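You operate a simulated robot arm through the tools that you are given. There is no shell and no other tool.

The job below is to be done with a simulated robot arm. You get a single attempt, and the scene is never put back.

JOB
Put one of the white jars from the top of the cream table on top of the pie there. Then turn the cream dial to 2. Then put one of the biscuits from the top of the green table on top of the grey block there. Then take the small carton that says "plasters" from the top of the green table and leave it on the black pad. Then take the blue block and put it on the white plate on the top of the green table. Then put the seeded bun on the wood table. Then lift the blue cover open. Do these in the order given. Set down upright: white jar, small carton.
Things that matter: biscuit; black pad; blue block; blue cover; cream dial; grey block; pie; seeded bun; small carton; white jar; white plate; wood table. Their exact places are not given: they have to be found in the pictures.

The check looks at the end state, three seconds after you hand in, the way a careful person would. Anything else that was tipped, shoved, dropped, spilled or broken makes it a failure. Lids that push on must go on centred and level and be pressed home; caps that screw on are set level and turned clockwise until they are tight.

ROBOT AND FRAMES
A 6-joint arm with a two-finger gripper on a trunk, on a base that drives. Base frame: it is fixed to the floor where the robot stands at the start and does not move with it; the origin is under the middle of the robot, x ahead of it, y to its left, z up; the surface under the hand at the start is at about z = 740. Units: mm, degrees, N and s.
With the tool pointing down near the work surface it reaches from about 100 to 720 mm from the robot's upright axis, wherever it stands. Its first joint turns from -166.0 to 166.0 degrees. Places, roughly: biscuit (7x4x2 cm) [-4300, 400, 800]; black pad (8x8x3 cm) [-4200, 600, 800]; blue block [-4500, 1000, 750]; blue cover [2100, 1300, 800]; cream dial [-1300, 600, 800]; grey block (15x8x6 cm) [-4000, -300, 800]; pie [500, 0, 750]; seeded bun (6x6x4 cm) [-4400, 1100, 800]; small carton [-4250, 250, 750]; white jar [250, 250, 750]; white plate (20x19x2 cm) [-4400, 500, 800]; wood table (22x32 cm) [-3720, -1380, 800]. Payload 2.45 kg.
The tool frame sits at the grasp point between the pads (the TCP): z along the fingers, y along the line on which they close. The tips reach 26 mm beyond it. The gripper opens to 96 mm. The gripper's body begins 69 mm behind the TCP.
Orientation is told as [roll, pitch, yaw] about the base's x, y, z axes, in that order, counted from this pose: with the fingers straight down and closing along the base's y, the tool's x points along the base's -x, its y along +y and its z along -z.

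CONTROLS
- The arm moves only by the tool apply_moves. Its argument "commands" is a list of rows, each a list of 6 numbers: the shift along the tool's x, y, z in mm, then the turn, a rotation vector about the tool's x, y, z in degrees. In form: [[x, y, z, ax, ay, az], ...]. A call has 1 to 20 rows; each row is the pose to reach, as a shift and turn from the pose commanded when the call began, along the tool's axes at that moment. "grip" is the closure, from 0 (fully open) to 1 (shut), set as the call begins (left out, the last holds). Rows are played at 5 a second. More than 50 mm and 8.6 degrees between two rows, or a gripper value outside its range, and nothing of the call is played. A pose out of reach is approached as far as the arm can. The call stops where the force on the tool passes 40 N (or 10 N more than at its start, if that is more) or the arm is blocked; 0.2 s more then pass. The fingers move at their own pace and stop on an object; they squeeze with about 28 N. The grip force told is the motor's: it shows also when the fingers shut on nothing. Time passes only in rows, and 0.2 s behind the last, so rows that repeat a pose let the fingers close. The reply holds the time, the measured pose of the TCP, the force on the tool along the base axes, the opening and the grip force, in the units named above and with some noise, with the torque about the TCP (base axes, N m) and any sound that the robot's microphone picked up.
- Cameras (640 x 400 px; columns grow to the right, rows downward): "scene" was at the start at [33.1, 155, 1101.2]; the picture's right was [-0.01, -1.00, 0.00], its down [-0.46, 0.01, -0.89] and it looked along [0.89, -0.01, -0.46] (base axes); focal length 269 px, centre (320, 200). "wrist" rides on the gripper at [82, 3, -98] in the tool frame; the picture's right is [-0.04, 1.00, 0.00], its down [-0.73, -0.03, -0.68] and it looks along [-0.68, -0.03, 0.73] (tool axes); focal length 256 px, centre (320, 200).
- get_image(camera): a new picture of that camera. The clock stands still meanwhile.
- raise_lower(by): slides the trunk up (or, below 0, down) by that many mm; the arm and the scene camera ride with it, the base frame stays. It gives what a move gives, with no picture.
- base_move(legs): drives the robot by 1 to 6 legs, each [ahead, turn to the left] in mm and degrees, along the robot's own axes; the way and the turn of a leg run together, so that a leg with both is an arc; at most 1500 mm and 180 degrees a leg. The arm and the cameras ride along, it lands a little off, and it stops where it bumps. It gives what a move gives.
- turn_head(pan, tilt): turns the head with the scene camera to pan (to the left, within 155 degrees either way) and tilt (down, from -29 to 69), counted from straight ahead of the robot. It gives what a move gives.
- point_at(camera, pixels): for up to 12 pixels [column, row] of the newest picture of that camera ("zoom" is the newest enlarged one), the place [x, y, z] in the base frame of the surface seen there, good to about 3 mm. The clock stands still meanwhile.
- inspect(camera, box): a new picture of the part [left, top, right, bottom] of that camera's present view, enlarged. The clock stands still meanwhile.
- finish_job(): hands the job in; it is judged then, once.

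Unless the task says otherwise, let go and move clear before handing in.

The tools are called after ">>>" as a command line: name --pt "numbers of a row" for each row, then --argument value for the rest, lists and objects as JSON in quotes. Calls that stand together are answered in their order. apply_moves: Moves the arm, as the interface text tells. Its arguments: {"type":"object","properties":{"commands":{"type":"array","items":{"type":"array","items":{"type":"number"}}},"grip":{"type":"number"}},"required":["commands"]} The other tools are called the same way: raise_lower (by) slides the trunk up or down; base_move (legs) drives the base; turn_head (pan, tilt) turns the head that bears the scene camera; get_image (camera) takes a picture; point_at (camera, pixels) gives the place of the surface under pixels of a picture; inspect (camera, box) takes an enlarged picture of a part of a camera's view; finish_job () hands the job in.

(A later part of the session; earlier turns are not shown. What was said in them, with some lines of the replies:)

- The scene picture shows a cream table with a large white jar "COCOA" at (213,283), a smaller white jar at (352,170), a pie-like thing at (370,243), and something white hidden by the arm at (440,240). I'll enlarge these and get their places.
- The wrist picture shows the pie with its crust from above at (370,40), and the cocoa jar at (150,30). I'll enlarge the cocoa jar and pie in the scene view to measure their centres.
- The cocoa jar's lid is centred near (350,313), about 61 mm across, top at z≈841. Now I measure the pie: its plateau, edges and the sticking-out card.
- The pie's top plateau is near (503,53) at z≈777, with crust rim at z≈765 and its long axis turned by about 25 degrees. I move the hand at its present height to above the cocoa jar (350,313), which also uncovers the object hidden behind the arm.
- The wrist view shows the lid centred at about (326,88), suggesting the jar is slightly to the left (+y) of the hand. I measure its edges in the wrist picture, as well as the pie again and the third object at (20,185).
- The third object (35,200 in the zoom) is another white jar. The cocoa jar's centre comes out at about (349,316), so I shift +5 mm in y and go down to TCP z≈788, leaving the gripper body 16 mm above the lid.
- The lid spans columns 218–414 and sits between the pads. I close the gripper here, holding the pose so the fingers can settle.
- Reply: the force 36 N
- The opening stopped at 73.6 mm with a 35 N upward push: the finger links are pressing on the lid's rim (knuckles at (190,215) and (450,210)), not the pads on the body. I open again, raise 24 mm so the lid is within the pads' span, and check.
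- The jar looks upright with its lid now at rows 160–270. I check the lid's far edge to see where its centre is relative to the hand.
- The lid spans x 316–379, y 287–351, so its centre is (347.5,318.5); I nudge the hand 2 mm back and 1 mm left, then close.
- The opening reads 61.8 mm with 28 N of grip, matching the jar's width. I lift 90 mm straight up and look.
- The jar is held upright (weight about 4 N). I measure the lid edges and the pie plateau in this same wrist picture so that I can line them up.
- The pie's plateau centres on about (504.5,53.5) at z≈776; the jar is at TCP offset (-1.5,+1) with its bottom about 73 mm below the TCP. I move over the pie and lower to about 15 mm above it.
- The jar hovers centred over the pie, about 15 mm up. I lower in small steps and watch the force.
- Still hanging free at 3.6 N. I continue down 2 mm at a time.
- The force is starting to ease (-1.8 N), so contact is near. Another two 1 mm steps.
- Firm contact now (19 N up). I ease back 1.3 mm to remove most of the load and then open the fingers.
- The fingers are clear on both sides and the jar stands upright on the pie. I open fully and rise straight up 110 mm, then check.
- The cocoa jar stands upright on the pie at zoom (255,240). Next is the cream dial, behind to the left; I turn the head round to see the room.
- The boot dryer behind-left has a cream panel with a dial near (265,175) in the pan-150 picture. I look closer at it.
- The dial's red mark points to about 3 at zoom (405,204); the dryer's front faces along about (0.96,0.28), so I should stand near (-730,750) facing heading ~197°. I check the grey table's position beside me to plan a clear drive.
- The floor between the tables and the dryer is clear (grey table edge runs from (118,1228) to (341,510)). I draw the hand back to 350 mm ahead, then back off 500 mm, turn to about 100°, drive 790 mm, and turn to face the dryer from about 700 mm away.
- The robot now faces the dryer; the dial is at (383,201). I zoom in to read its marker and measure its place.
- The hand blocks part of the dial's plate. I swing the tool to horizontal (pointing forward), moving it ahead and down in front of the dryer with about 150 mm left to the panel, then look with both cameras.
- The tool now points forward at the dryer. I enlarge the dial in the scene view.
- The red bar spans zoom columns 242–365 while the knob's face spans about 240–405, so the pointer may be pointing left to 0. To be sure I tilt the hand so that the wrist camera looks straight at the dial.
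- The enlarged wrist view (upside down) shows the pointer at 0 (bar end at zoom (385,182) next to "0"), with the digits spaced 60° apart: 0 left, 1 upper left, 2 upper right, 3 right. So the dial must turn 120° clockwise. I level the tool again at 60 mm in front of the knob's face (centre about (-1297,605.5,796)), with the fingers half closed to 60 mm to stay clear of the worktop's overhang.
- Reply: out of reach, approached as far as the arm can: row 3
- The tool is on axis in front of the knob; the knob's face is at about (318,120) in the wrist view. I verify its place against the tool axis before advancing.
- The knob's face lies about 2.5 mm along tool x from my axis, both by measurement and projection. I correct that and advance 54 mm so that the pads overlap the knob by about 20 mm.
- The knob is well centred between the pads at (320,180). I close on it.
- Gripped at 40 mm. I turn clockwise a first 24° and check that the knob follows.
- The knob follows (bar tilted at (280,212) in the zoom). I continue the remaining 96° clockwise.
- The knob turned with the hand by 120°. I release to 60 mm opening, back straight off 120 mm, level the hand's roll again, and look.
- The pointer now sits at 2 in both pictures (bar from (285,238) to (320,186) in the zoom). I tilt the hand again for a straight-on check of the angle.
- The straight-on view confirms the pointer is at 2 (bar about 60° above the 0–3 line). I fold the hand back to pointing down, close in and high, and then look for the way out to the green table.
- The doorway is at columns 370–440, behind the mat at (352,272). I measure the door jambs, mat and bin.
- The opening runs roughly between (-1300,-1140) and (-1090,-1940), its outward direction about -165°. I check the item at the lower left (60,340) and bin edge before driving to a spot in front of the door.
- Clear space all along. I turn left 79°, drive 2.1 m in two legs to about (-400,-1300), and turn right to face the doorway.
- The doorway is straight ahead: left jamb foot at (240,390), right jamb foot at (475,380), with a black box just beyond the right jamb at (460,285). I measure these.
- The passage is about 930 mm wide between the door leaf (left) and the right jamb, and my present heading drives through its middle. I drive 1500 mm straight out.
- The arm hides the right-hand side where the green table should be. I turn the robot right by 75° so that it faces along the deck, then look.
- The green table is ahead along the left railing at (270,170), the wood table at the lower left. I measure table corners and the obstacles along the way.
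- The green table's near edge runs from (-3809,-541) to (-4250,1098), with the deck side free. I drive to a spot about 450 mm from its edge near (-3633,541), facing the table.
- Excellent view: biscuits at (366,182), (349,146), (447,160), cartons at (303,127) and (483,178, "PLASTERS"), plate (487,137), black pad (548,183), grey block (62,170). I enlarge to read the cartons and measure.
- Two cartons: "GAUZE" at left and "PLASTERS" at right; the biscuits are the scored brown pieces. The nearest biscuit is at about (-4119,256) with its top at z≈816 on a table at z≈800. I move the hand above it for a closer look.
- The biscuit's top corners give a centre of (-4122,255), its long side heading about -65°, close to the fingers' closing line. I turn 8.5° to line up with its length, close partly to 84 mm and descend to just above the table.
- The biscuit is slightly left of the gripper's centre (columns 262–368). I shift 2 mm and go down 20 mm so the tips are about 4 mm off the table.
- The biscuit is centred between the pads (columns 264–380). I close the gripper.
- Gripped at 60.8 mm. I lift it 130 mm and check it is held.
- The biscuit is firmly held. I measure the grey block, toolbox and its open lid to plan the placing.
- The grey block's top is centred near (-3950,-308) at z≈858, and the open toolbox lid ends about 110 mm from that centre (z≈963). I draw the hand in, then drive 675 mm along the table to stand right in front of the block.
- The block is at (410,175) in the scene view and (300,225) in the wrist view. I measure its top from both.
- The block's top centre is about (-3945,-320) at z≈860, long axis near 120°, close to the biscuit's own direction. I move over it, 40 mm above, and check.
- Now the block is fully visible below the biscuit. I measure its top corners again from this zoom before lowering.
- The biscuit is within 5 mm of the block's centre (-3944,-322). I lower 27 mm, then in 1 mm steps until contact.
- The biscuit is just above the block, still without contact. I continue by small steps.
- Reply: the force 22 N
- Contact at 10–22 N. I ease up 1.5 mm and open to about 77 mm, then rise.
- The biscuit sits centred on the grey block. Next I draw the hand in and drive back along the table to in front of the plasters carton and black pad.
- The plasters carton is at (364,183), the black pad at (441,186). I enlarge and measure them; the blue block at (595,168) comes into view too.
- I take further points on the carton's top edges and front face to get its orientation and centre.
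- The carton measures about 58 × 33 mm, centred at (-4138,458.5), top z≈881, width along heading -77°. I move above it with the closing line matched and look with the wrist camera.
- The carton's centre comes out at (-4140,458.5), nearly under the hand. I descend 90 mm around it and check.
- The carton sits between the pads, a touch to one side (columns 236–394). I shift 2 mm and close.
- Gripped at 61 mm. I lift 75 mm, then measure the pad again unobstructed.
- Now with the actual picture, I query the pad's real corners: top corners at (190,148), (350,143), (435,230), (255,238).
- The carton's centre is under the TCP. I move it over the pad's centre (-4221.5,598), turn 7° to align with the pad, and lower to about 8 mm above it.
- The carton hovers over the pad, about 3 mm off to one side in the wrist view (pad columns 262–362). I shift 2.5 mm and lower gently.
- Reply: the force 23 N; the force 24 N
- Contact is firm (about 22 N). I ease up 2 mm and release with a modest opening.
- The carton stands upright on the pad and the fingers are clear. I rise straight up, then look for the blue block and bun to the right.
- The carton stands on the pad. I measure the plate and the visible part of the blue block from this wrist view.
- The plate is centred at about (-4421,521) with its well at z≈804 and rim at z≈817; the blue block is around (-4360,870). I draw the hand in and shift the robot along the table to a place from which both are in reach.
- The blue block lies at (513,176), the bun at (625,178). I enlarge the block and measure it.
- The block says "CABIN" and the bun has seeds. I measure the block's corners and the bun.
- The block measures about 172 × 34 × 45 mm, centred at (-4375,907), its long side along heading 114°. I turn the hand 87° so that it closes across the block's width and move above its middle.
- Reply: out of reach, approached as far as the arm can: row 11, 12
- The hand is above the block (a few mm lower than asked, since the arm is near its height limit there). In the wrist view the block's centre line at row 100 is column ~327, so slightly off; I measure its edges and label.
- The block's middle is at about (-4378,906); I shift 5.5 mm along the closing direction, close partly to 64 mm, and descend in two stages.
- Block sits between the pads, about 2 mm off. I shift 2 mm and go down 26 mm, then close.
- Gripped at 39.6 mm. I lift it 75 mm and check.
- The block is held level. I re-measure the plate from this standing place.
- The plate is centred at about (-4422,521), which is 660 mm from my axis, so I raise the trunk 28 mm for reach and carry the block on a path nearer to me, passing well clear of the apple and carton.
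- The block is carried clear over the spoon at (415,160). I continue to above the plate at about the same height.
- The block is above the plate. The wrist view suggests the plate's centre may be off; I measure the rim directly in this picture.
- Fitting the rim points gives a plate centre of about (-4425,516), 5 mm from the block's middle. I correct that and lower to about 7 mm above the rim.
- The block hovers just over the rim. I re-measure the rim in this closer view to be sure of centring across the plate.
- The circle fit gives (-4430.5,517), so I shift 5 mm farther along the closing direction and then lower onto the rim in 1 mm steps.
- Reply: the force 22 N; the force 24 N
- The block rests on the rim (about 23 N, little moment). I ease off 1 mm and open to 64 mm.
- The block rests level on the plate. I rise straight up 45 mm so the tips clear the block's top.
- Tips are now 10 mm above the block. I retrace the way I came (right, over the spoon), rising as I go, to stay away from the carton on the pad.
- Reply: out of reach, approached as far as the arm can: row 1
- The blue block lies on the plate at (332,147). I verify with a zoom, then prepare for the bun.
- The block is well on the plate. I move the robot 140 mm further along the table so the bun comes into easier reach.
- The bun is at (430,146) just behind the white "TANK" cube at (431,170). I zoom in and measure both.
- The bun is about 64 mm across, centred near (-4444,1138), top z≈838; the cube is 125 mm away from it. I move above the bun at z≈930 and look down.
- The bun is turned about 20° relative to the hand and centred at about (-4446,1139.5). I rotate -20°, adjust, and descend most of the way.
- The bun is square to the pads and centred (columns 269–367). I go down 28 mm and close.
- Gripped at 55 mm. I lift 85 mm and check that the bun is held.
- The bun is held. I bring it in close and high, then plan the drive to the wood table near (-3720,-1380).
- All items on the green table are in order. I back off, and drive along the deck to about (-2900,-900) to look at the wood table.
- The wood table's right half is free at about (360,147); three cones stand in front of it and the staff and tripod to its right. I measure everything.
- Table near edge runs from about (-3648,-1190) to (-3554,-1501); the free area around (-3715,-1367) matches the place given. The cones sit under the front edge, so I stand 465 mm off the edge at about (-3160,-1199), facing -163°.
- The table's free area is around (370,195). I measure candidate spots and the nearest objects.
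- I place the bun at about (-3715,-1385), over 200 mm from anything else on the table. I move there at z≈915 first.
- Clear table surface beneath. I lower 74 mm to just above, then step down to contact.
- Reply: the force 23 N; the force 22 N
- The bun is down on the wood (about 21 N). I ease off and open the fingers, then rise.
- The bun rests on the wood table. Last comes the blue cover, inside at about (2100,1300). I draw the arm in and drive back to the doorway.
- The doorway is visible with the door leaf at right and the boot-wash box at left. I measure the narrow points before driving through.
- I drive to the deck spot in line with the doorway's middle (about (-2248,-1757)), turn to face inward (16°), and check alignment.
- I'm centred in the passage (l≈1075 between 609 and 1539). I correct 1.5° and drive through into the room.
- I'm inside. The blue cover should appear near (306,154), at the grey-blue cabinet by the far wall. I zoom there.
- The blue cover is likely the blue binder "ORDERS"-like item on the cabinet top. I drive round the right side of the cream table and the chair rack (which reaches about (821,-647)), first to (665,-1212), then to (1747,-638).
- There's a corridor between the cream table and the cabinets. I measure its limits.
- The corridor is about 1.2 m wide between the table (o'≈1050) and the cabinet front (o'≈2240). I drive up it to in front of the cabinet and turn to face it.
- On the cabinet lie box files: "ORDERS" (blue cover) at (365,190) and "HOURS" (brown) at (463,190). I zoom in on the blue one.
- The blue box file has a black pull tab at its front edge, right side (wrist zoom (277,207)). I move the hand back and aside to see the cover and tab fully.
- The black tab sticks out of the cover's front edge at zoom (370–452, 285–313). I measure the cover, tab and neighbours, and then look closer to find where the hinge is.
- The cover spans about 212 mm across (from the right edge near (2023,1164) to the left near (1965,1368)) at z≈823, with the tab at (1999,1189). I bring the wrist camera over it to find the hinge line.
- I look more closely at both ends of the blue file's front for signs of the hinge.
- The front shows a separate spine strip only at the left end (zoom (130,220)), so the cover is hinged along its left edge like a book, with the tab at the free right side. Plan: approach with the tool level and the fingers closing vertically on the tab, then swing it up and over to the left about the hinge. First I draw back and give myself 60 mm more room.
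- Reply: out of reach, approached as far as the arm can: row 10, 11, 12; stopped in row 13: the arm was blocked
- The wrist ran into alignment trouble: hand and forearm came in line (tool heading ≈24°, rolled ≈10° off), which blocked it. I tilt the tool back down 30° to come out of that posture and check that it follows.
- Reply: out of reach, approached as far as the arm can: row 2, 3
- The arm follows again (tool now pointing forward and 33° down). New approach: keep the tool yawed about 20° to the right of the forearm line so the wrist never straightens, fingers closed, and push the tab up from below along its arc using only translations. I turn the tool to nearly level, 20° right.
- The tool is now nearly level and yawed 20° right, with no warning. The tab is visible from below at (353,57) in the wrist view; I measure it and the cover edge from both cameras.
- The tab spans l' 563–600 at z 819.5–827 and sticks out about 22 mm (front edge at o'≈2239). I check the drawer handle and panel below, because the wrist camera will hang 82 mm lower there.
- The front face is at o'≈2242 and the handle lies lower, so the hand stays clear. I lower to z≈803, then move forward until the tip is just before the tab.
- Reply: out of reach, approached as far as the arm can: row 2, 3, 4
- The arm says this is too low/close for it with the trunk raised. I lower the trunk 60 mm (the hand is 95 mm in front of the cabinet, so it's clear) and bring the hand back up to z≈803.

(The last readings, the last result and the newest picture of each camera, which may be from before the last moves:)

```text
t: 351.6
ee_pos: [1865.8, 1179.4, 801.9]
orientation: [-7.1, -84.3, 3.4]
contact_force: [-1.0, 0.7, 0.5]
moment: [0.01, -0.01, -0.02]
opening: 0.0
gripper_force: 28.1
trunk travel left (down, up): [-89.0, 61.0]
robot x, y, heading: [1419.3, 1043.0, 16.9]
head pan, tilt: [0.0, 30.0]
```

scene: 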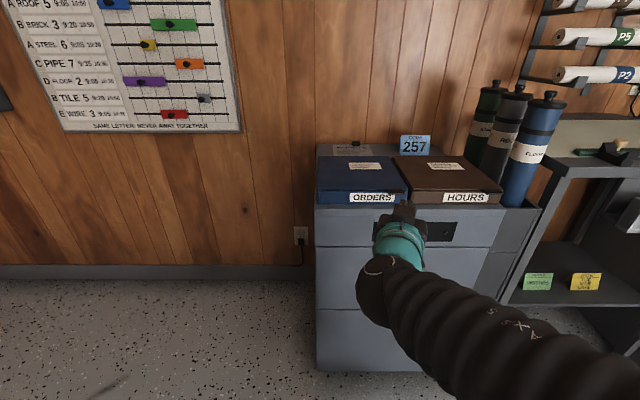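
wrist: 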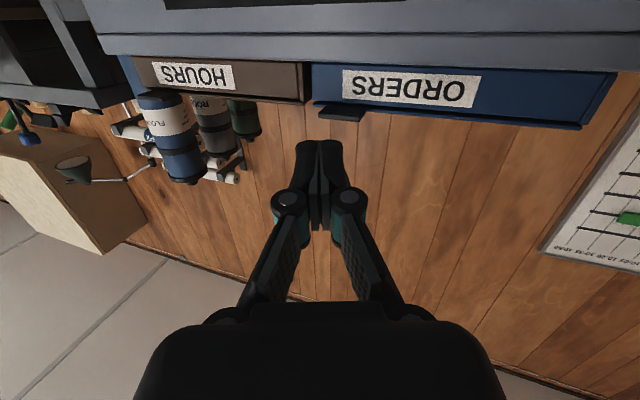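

The hand is at z≈802 without warnings now. I move forward to place the tip just in front of the tab and check the height under it.

>>> apply_moves --pt "-3 4.7 27 0 0 0" --pt "-6 9.4 54 0 0 0" --pt "-9.1 14.2 81.6 0 0 0" --pt "-9.1 14.2 81.6 0 0 0"

>>> get_image --camera "wrist"

>>> inspect --camera "scene" --box '[340, 140, 460, 240]'

```text
t: 352.6
ee_pos: [1948.9, 1191.0, 804.4]
orientation: [-7.2, -84.4, 3.5]
contact_force: [0.4, 0.4, 0.6]
moment: [0.0, 0.01, -0.03]
opening: 0.0
gripper_force: 27.6
trunk travel left (down, up): [-89.0, 61.0]
robot x, y, heading: [1422.6, 1040.6, 16.9]
head pan, tilt: [0.0, 30.0]
```

```text
taken
```

wrist: 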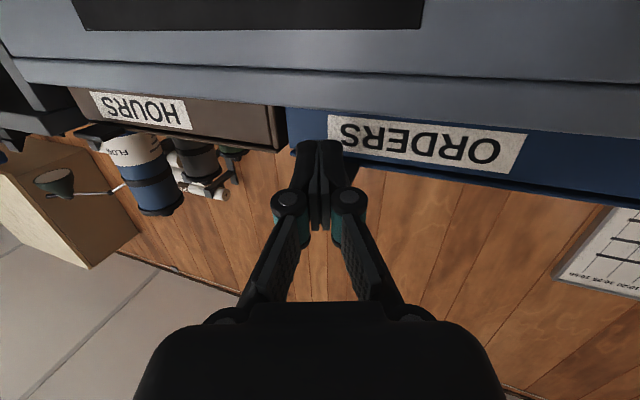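

```text
4.00 times, centred on (400, 190) of scene
```

zoom: 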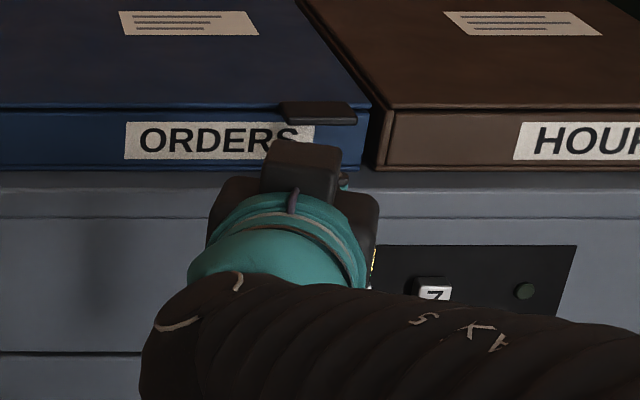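

The tip is at o'≈2230, under the tab's height (tip top ≈814 versus tab underside ≈819.5). I slide it forward 27 mm beneath the tab, watching for contact.

>>> apply_moves --pt "-0.9 3.1 8.4 0 0 0" --pt "-1.8 6.1 16.8 0 0 0" --pt "-2.6 9.2 25.2 0 0 0" --pt "-2.6 9.2 25.2 0 0 0"

>>> get_image --camera "wrist"

>>> inspect --camera "scene" --box '[340, 140, 460, 240]'

```text
t: 353.6
ee_pos: [1975.2, 1197.2, 803.2]
orientation: [-7.2, -84.2, 3.6]
contact_force: [0.1, -0.4, 0.6]
moment: [-0.02, -0.02, 0.01]
opening: 0.0
gripper_force: 28.1
trunk travel left (down, up): [-89.0, 61.0]
robot x, y, heading: [1421.0, 1042.1, 16.8]
head pan, tilt: [0.0, 30.0]
```

```text
taken
```

wrist: 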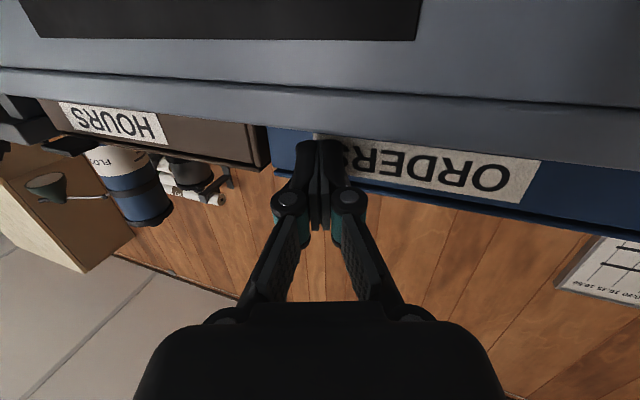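

```text
4.00 times, centred on (400, 190) of scene
```

zoom: 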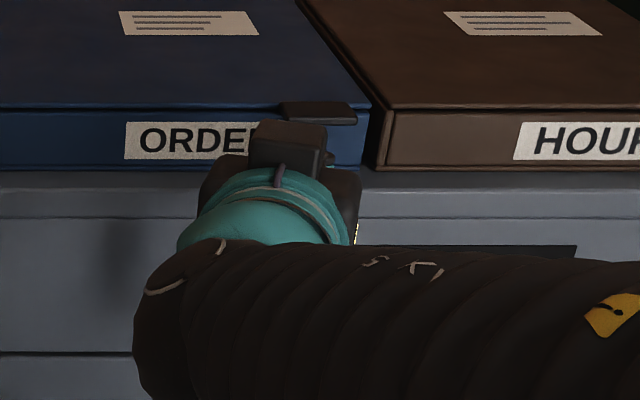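

The tip is under the tab with no contact yet. I now raise it along the arc about the left hinge (radius ≈175 mm), first to about 15° of opening.

>>> apply_moves --pt "-11.9 0.3 -1.3 0 0 0" --pt "-25.8 1.6 -3.2 0 0 0" --pt "-39.7 3.3 -5.2 0 0 0" --pt "-51.6 5.0 -7.1 0 0 0" --pt "-51.6 5.0 -7.1 0 0 0"

>>> get_image --camera "scene"

>>> inspect --camera "scene" --box '[300, 110, 460, 230]'

```text
t: 354.8
ee_pos: [1973.5, 1203.5, 855.7]
orientation: [-7.2, -84.3, 3.5]
contact_force: [-1.0, -0.2, -0.2]
moment: [0.0, -0.02, -0.03]
opening: 0.1
gripper_force: 28.0
trunk travel left (down, up): [-89.0, 61.0]
robot x, y, heading: [1418.4, 1041.4, 17.1]
head pan, tilt: [0.0, 30.0]
```

```text
taken
```

scene: 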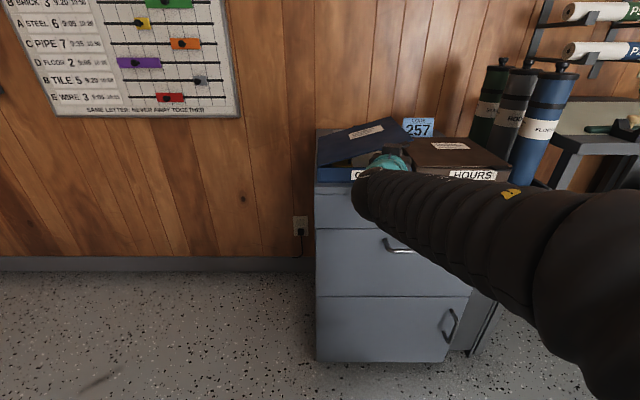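

```text
3.33 times, centred on (380, 170) of scene
```

zoom: 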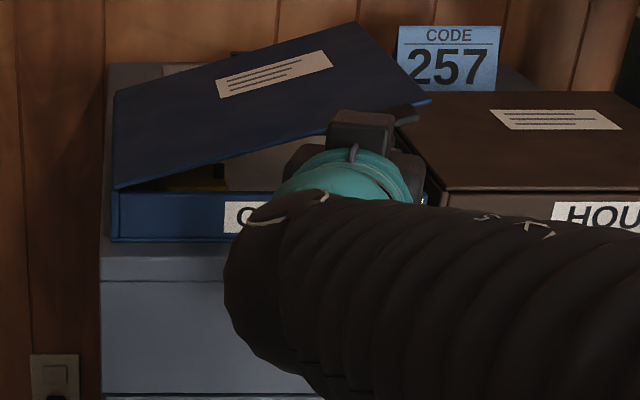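

The blue cover is lifting, hinged on its left as expected. I continue along the arc to about 45°, moving 15 mm farther in for a better hold.

>>> apply_moves --pt "-21.2 9.9 -0.4 0 0 0" --pt "-42.6 19.3 -0.7 0 0 0" --pt "-61.5 33.5 -2.5 0 0 0" --pt "-78.5 46.8 -9.0 0 0 0" --pt "-78.5 46.8 -9.0 0 0 0"

>>> inspect --camera "scene" --box '[280, 60, 480, 220]'

>>> get_image --camera "wrist"

```text
t: 356.0
ee_pos: [1975.2, 1250.4, 932.8]
orientation: [-7.4, -84.2, 3.7]
contact_force: [-0.8, 0.6, -2.8]
moment: [0.01, -0.02, 0.0]
opening: 0.2
gripper_force: 27.9
trunk travel left (down, up): [-89.0, 61.0]
robot x, y, heading: [1421.0, 1038.8, 16.7]
head pan, tilt: [0.0, 30.0]
```

```text
2.50 times, centred on (380, 140) of scene
```

zoom: 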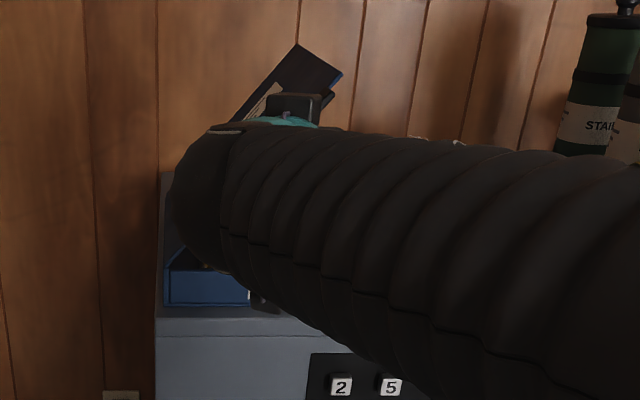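

```text
taken
```

wrist: 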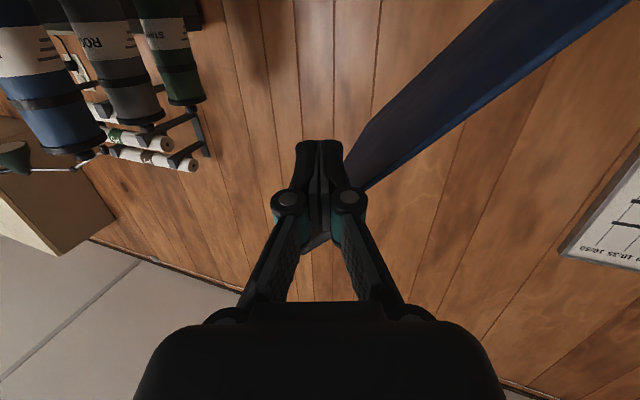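

The cover stands at about 45–50° with the finger behind it. I continue along the arc toward 90°.

>>> apply_moves --pt "-14.5 16.7 -7.6 0 0 0" --pt "-26.9 33.7 -15.0 0 0 0" --pt "-36.1 53.1 -23.0 0 0 0" --pt "-43.4 73.1 -31.1 0 0 0" --pt "-46.6 94.3 -39.2 0 0 0" --pt "-48.4 115.7 -47.1 0 0 0" --pt "-48.4 115.7 -47.1 0 0 0"

>>> get_image --camera "scene"

>>> get_image --camera "wrist"

```text
t: 357.0
ee_pos: [1955.9, 1319.4, 969.5]
orientation: [-9.5, -83.7, 5.9]
contact_force: [-0.3, 1.9, -7.2]
moment: [-0.11, -0.1, -0.06]
opening: 0.0
gripper_force: 27.8
trunk travel left (down, up): [-89.0, 61.0]
robot x, y, heading: [1421.4, 1042.4, 17.1]
head pan, tilt: [0.0, 30.0]
stopped in row 4: the force on the tool passed its limit at 46 N (the readings are from after the stop); the commanded pose is now the measured one
```

```text
taken
```

scene: 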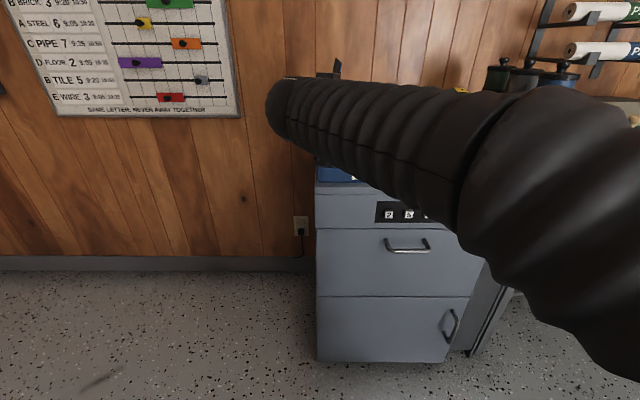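

```text
taken
```

wrist: 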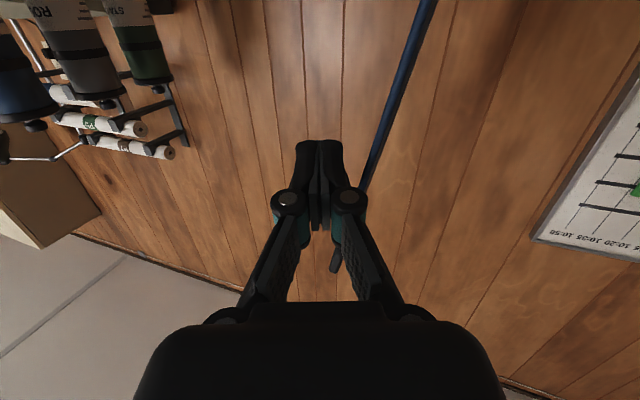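

The motion stopped at 46 N; the cover now shows edge-on as a thin blue line from (430,0) to (365,190) in the wrist view, so it is near vertical. I measure it to learn its angle.

>>> point_at --camera "wrist" --pixels '[[425, 15], [408, 60], [395, 100], [380, 140], [368, 172], [335, 262]]'

>>> inspect --camera "wrist" --box '[280, 100, 440, 300]'

>>> inspect --camera "scene" --box '[260, 40, 400, 200]'

```text
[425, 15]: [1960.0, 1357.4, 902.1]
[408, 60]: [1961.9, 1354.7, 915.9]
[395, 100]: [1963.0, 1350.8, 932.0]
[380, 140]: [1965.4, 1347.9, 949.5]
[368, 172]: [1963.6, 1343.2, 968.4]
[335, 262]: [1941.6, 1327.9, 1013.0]
```

```text
2.00 times, centred on (360, 200) of wrist
```

zoom: 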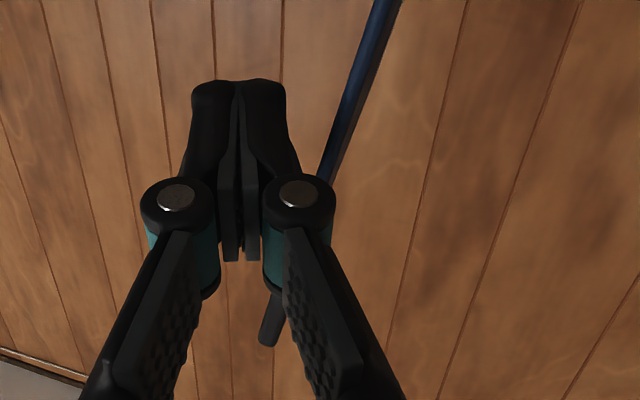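

```text
2.50 times, centred on (330, 120) of scene
```

zoom: 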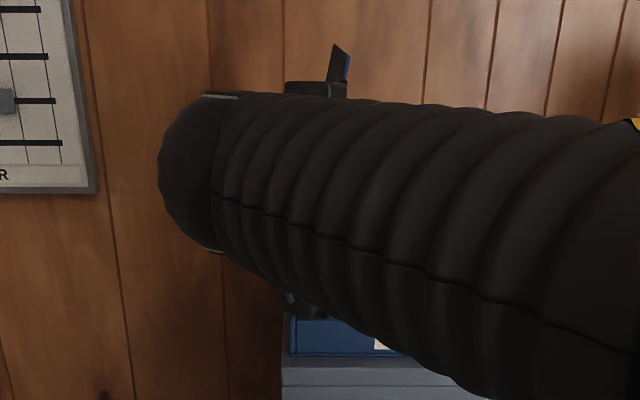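

The cover is at about 78° (hinge at l'≈767, z≈820); the finger's knuckle had run against the tab's lower edge. I drop 10 mm to clear the tab and then push leftward to take the cover past vertical.

>>> apply_moves --pt "9.95 0.1 1.0 0 0 0" --pt "10.4 18.9 -5.8 0 0 0" --pt "12.8 37.7 -12.5 0 0 0" --pt "15.2 56.6 -19.1 0 0 0" --pt "15.2 56.6 -19.1 0 0 0"

>>> get_image --camera "wrist"

>>> get_image --camera "scene"

```text
t: 358.2
ee_pos: [1937.4, 1376.2, 957.2]
orientation: [-8.7, -83.9, 5.0]
contact_force: [-0.5, -0.6, 0.8]
moment: [0.0, 0.02, -0.02]
opening: 0.3
gripper_force: 27.6
trunk travel left (down, up): [-89.0, 61.0]
robot x, y, heading: [1422.7, 1042.1, 16.9]
head pan, tilt: [0.0, 30.0]
```

```text
taken
```

wrist: 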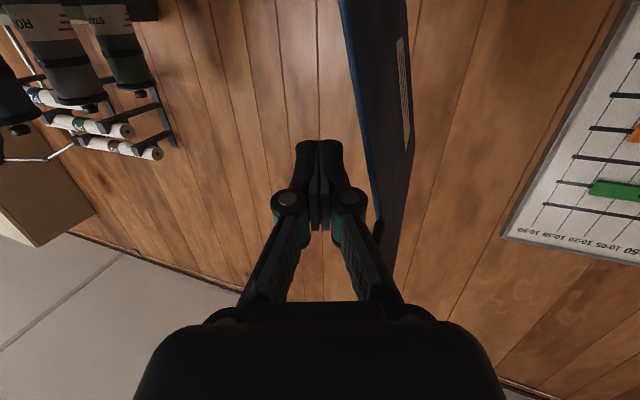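

```text
taken
```

scene: 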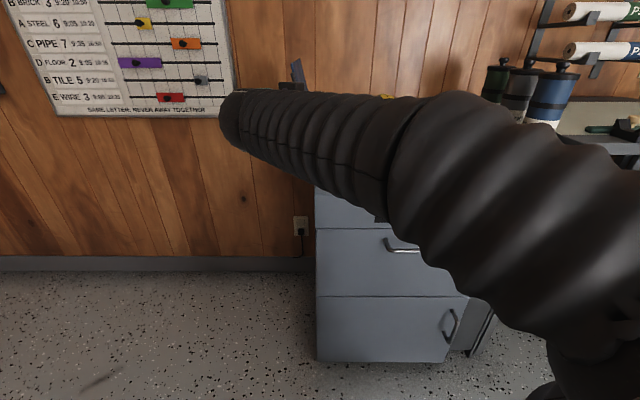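

The cover has passed to about vertical or beyond (its label side is now visible at (405,90)). I measure its angle.

>>> point_at --camera "wrist" --pixels '[[347, 10], [358, 80], [368, 140], [376, 195], [400, 60], [408, 140], [380, 235], [395, 240]]'

>>> inspect --camera "wrist" --box '[280, 0, 480, 300]'

>>> inspect --camera "scene" --box '[220, 30, 360, 200]'

```text
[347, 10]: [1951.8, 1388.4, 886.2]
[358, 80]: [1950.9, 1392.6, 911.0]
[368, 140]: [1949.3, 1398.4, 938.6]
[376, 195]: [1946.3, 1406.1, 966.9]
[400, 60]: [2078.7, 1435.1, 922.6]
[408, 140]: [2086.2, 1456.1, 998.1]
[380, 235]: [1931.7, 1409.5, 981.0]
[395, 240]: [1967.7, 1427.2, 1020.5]
```

```text
1.33 times, centred on (380, 150) of wrist
```

zoom: 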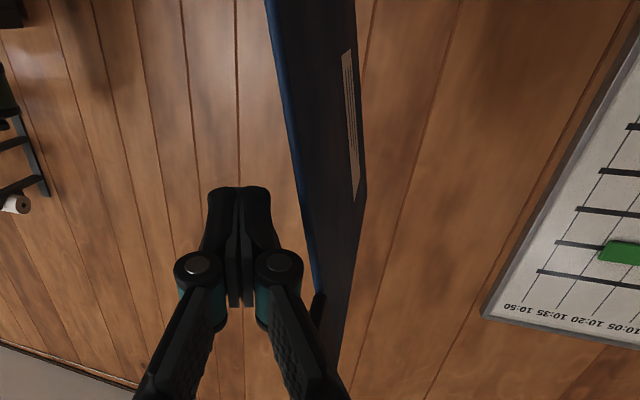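

```text
2.35 times, centred on (290, 115) of scene
```

zoom: 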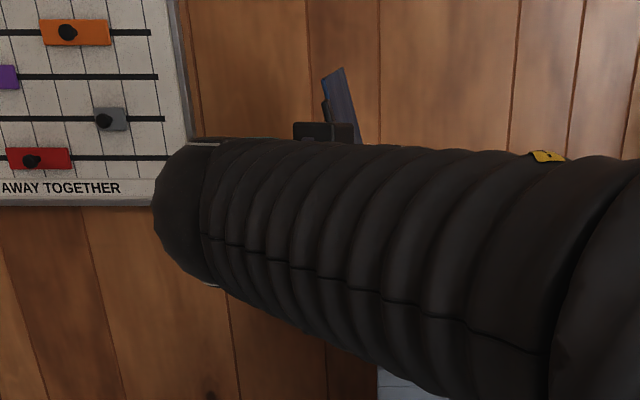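

The cover is now about 13° past vertical (≈103°). I push a further 20 mm to see whether it opens more or meets its stop.

>>> apply_moves --pt "0.3 9.4 -3.4 0 0 0" --pt "0.6 18.8 -6.8 0 0 0" --pt "0.6 18.8 -6.8 0 0 0"

>>> get_image --camera "wrist"

>>> point_at --camera "wrist" --pixels '[[347, 10], [358, 80], [368, 140], [376, 195], [400, 60]]'

```text
t: 359.1
ee_pos: [1933.6, 1388.4, 957.8]
orientation: [-8.2, -83.8, 3.7]
contact_force: [0.4, -16.6, -0.4]
moment: [-0.27, 0.02, -0.23]
opening: 0.1
gripper_force: 27.8
trunk travel left (down, up): [-89.0, 61.0]
robot x, y, heading: [1422.5, 1038.4, 16.6]
head pan, tilt: [0.0, 30.0]
stopped in row 3: the force on the tool passed its limit at 42 N (the readings are from after the stop); the commanded pose is now the measured one
```

```text
taken
```

wrist: 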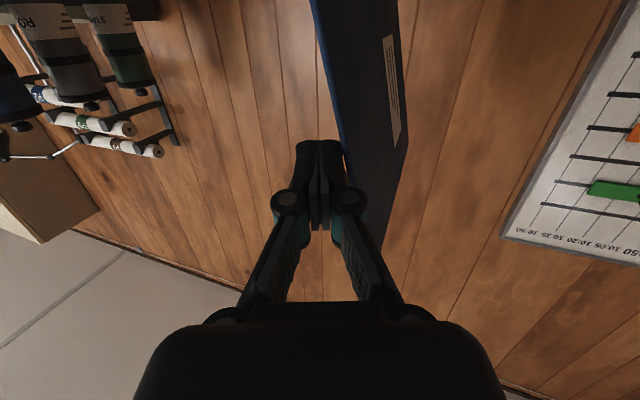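

```text
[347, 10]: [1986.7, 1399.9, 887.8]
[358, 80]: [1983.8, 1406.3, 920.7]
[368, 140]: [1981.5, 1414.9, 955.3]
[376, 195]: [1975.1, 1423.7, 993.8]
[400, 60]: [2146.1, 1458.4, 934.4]
```

The cover is against its stop at about 105° (42 N). I now move the hand away to the right and then back, and check that the cover stays open.

>>> apply_moves --pt "0 -10 0 0 0 0" --pt "0 -25 0 0 0 0" --pt "0 -45 0 0 0 0" --pt "0 -65 0 0 0 0" --pt "0 -65 -20 0 0 0" --pt "0 -65 -50 0 0 0" --pt "0 -65 -85 0 0 0" --pt "0 -65 -85 0 0 0"

>>> get_image --camera "scene"

>>> get_image --camera "wrist"

```text
t: 360.9
ee_pos: [1843.4, 1333.4, 965.5]
orientation: [-9.0, -83.8, 5.0]
contact_force: [-0.4, 0.0, -0.2]
moment: [0.01, -0.01, -0.01]
opening: 0.0
gripper_force: 28.2
trunk travel left (down, up): [-89.0, 61.0]
robot x, y, heading: [1424.3, 1042.4, 16.7]
head pan, tilt: [0.0, 30.0]
```

```text
taken
```

scene: 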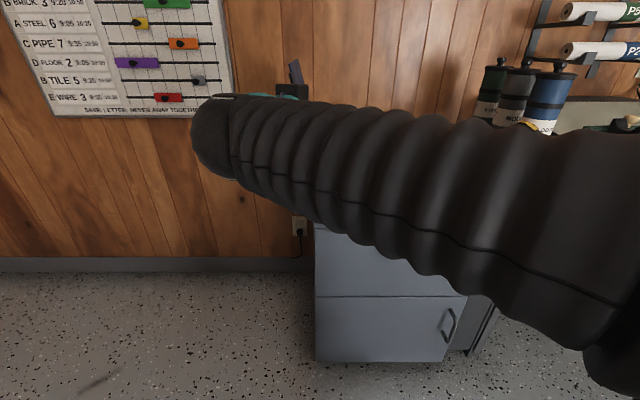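

```text
taken
```

wrist: 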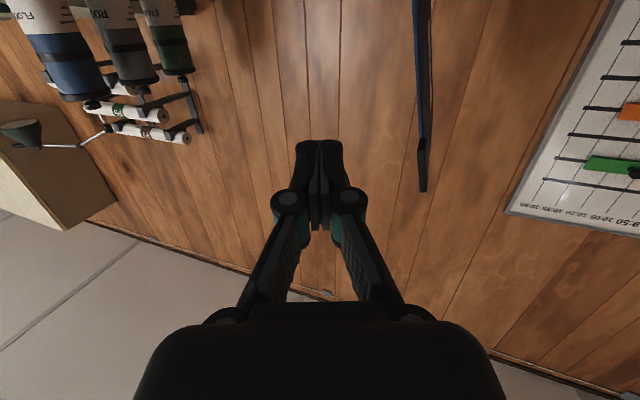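

The cover stays up by itself (edge-on at (420,100)). I move the hand away to the right to get a clear view.

>>> apply_moves --pt "-0.7 -31 11 0 0 0" --pt "-1.4 -63 23 0 0 0" --pt "-2.2 -94 34 0 0 0" --pt "-2.9 -125 45 0 0 0" --pt "-3.6 -157 57 0 0 0" --pt "-4.3 -188 68 0 0 0" --pt "-4.3 -188 68 0 0 0"

>>> get_image --camera "scene"

>>> inspect --camera "scene" --box '[250, 60, 430, 210]'

```text
t: 362.5
ee_pos: [1897.8, 1141.4, 966.8]
orientation: [-8.9, -83.8, 4.9]
contact_force: [-0.1, -0.3, 0.7]
moment: [-0.02, 0.04, -0.02]
opening: 0.0
gripper_force: 28.4
trunk travel left (down, up): [-89.0, 61.0]
robot x, y, heading: [1420.3, 1039.6, 16.8]
head pan, tilt: [0.0, 30.0]
```

```text
taken
```

scene: 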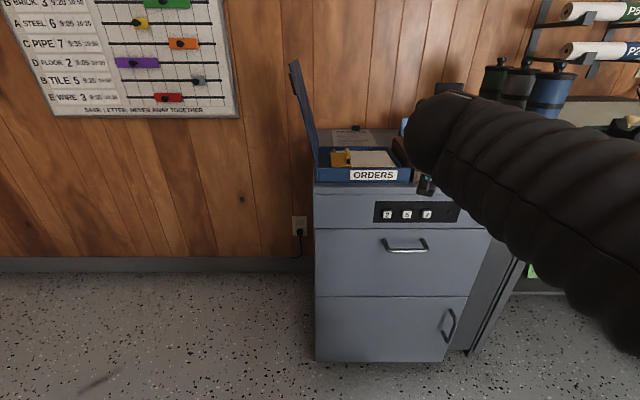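

```text
2.67 times, centred on (340, 135) of scene
```

zoom: 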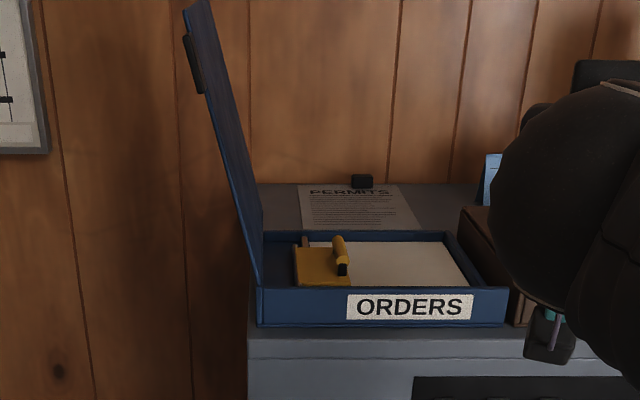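

The blue cover stands open at about 105° and holds, with the box contents visible. I check the keypad below and the neighbouring items for any accidental change.

>>> inspect --camera "scene" --box '[365, 170, 465, 235]'

>>> apply_moves --pt "0 0 -20 0 0 0" --pt "0 0 -45 0 0 0" --pt "0 0 -70 0 0 0" --pt "0 0 -70 0 0 0"

>>> turn_head --pan -10 --tilt 25

>>> get_image --camera "scene"

```text
6.15 times, centred on (415, 202) of scene
```

zoom: 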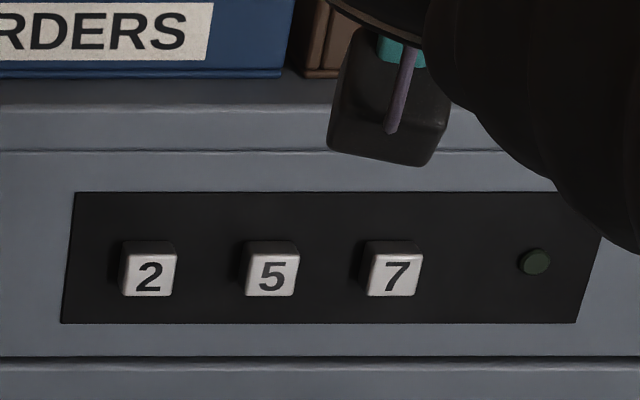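

```text
t: 363.5
ee_pos: [1828.5, 1144.1, 976.1]
orientation: [-9.1, -83.8, 4.9]
contact_force: [0.7, 0.5, 1.0]
moment: [0.0, -0.02, 0.0]
opening: 0.0
gripper_force: 28.2
trunk travel left (down, up): [-89.0, 61.0]
robot x, y, heading: [1417.8, 1041.4, 16.5]
head pan, tilt: [0.0, 30.0]
```

```text
t: 364.2
ee_pos: [1829.3, 1144.2, 975.3]
orientation: [-9.1, -83.8, 4.8]
contact_force: [-0.6, -0.1, 0.0]
moment: [-0.01, 0.03, 0.04]
opening: 0.1
gripper_force: 28.0
trunk travel left (down, up): [-89.0, 61.0]
robot x, y, heading: [1421.0, 1039.6, 16.6]
head pan, tilt: [-10.0, 25.0]
```

```text
taken
```

scene: 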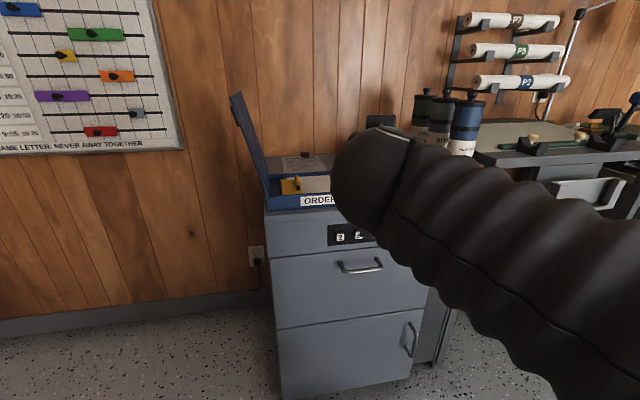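

Keypad unchanged (2-5-7), the cover stays open. I look back at the cream table for a final check of the jar on the pie and the dial.

>>> turn_head --pan -148 --tilt 20

>>> get_image --camera "scene"

>>> turn_head --pan 152 --tilt 20

>>> get_image --camera "scene"

```text
t: 366.4
ee_pos: [1830.3, 1144.8, 975.1]
orientation: [-9.0, -83.8, 4.8]
contact_force: [0.6, 0.4, 0.3]
moment: [0.02, 0.0, -0.01]
opening: 0.0
gripper_force: 28.1
trunk travel left (down, up): [-89.0, 61.0]
robot x, y, heading: [1417.7, 1038.9, 16.6]
head pan, tilt: [-148.0, 20.0]
```

```text
taken
```

scene: 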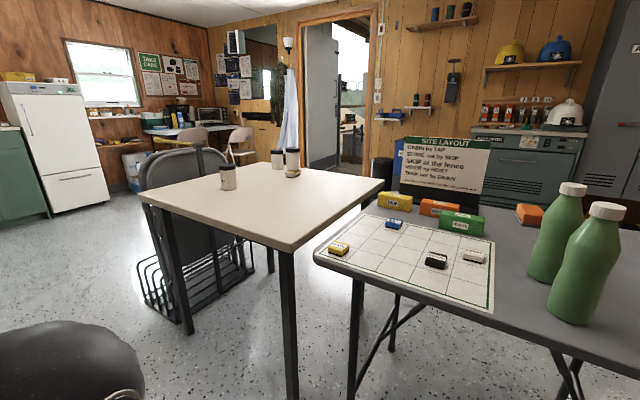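

```text
t: 370.5
ee_pos: [1829.4, 1145.1, 976.0]
orientation: [-9.0, -83.8, 4.9]
contact_force: [-0.6, -0.3, 0.0]
moment: [-0.01, 0.03, -0.02]
opening: 0.0
gripper_force: 28.4
trunk travel left (down, up): [-89.0, 61.0]
robot x, y, heading: [1420.1, 1042.4, 16.4]
head pan, tilt: [152.0, 20.0]
```

```text
taken
```

scene: 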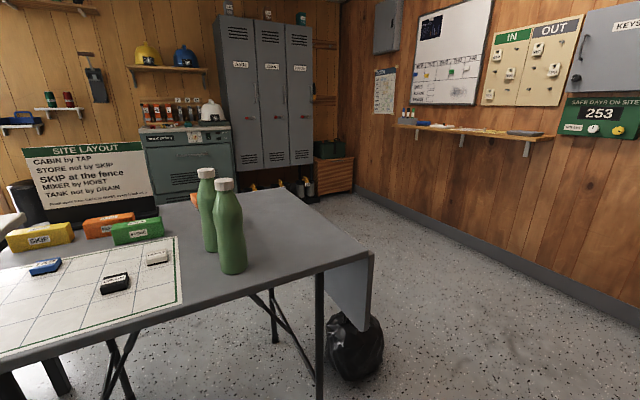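

The jar stands upright on the pie at (292,160) and everything else is undisturbed; the cover holds open and the hand is clear of all things. All seven steps are done in order, so I hand in.

>>> finish_job

```text
The job is handed in.
```

I did all seven steps in the order given and handed the job in; I don't have the check's result.

| Step | End state as last seen |
|---|---|
| White jar | The "COCOA" jar stands upright on the pie. |
| Cream dial | The pointer is at 2; a straight-on view showed it within about 1° of the mark. |
| Biscuit | One biscuit lies in the middle of the grey block. |
| Small carton | The "plasters" carton stands upright on the black pad. |
| Blue block | The block, marked "CABIN", lies level across the rim of the white plate. It is about 170 mm long, too long to sit down in the plate's hollow. |
| Seeded bun | It sits on the wood table, over 200 mm from the other things there. |
| Blue cover | The cover of the "ORDERS" box file is open to its stop, about 105°, and stayed open when I let go. |

While I was lifting the cover, a knuckle of the gripper caught its tab. The push stopped at 46 N, and I saw no damage. I last saw the outdoor tables before driving back in for the cover, and nothing there had been knocked or moved.
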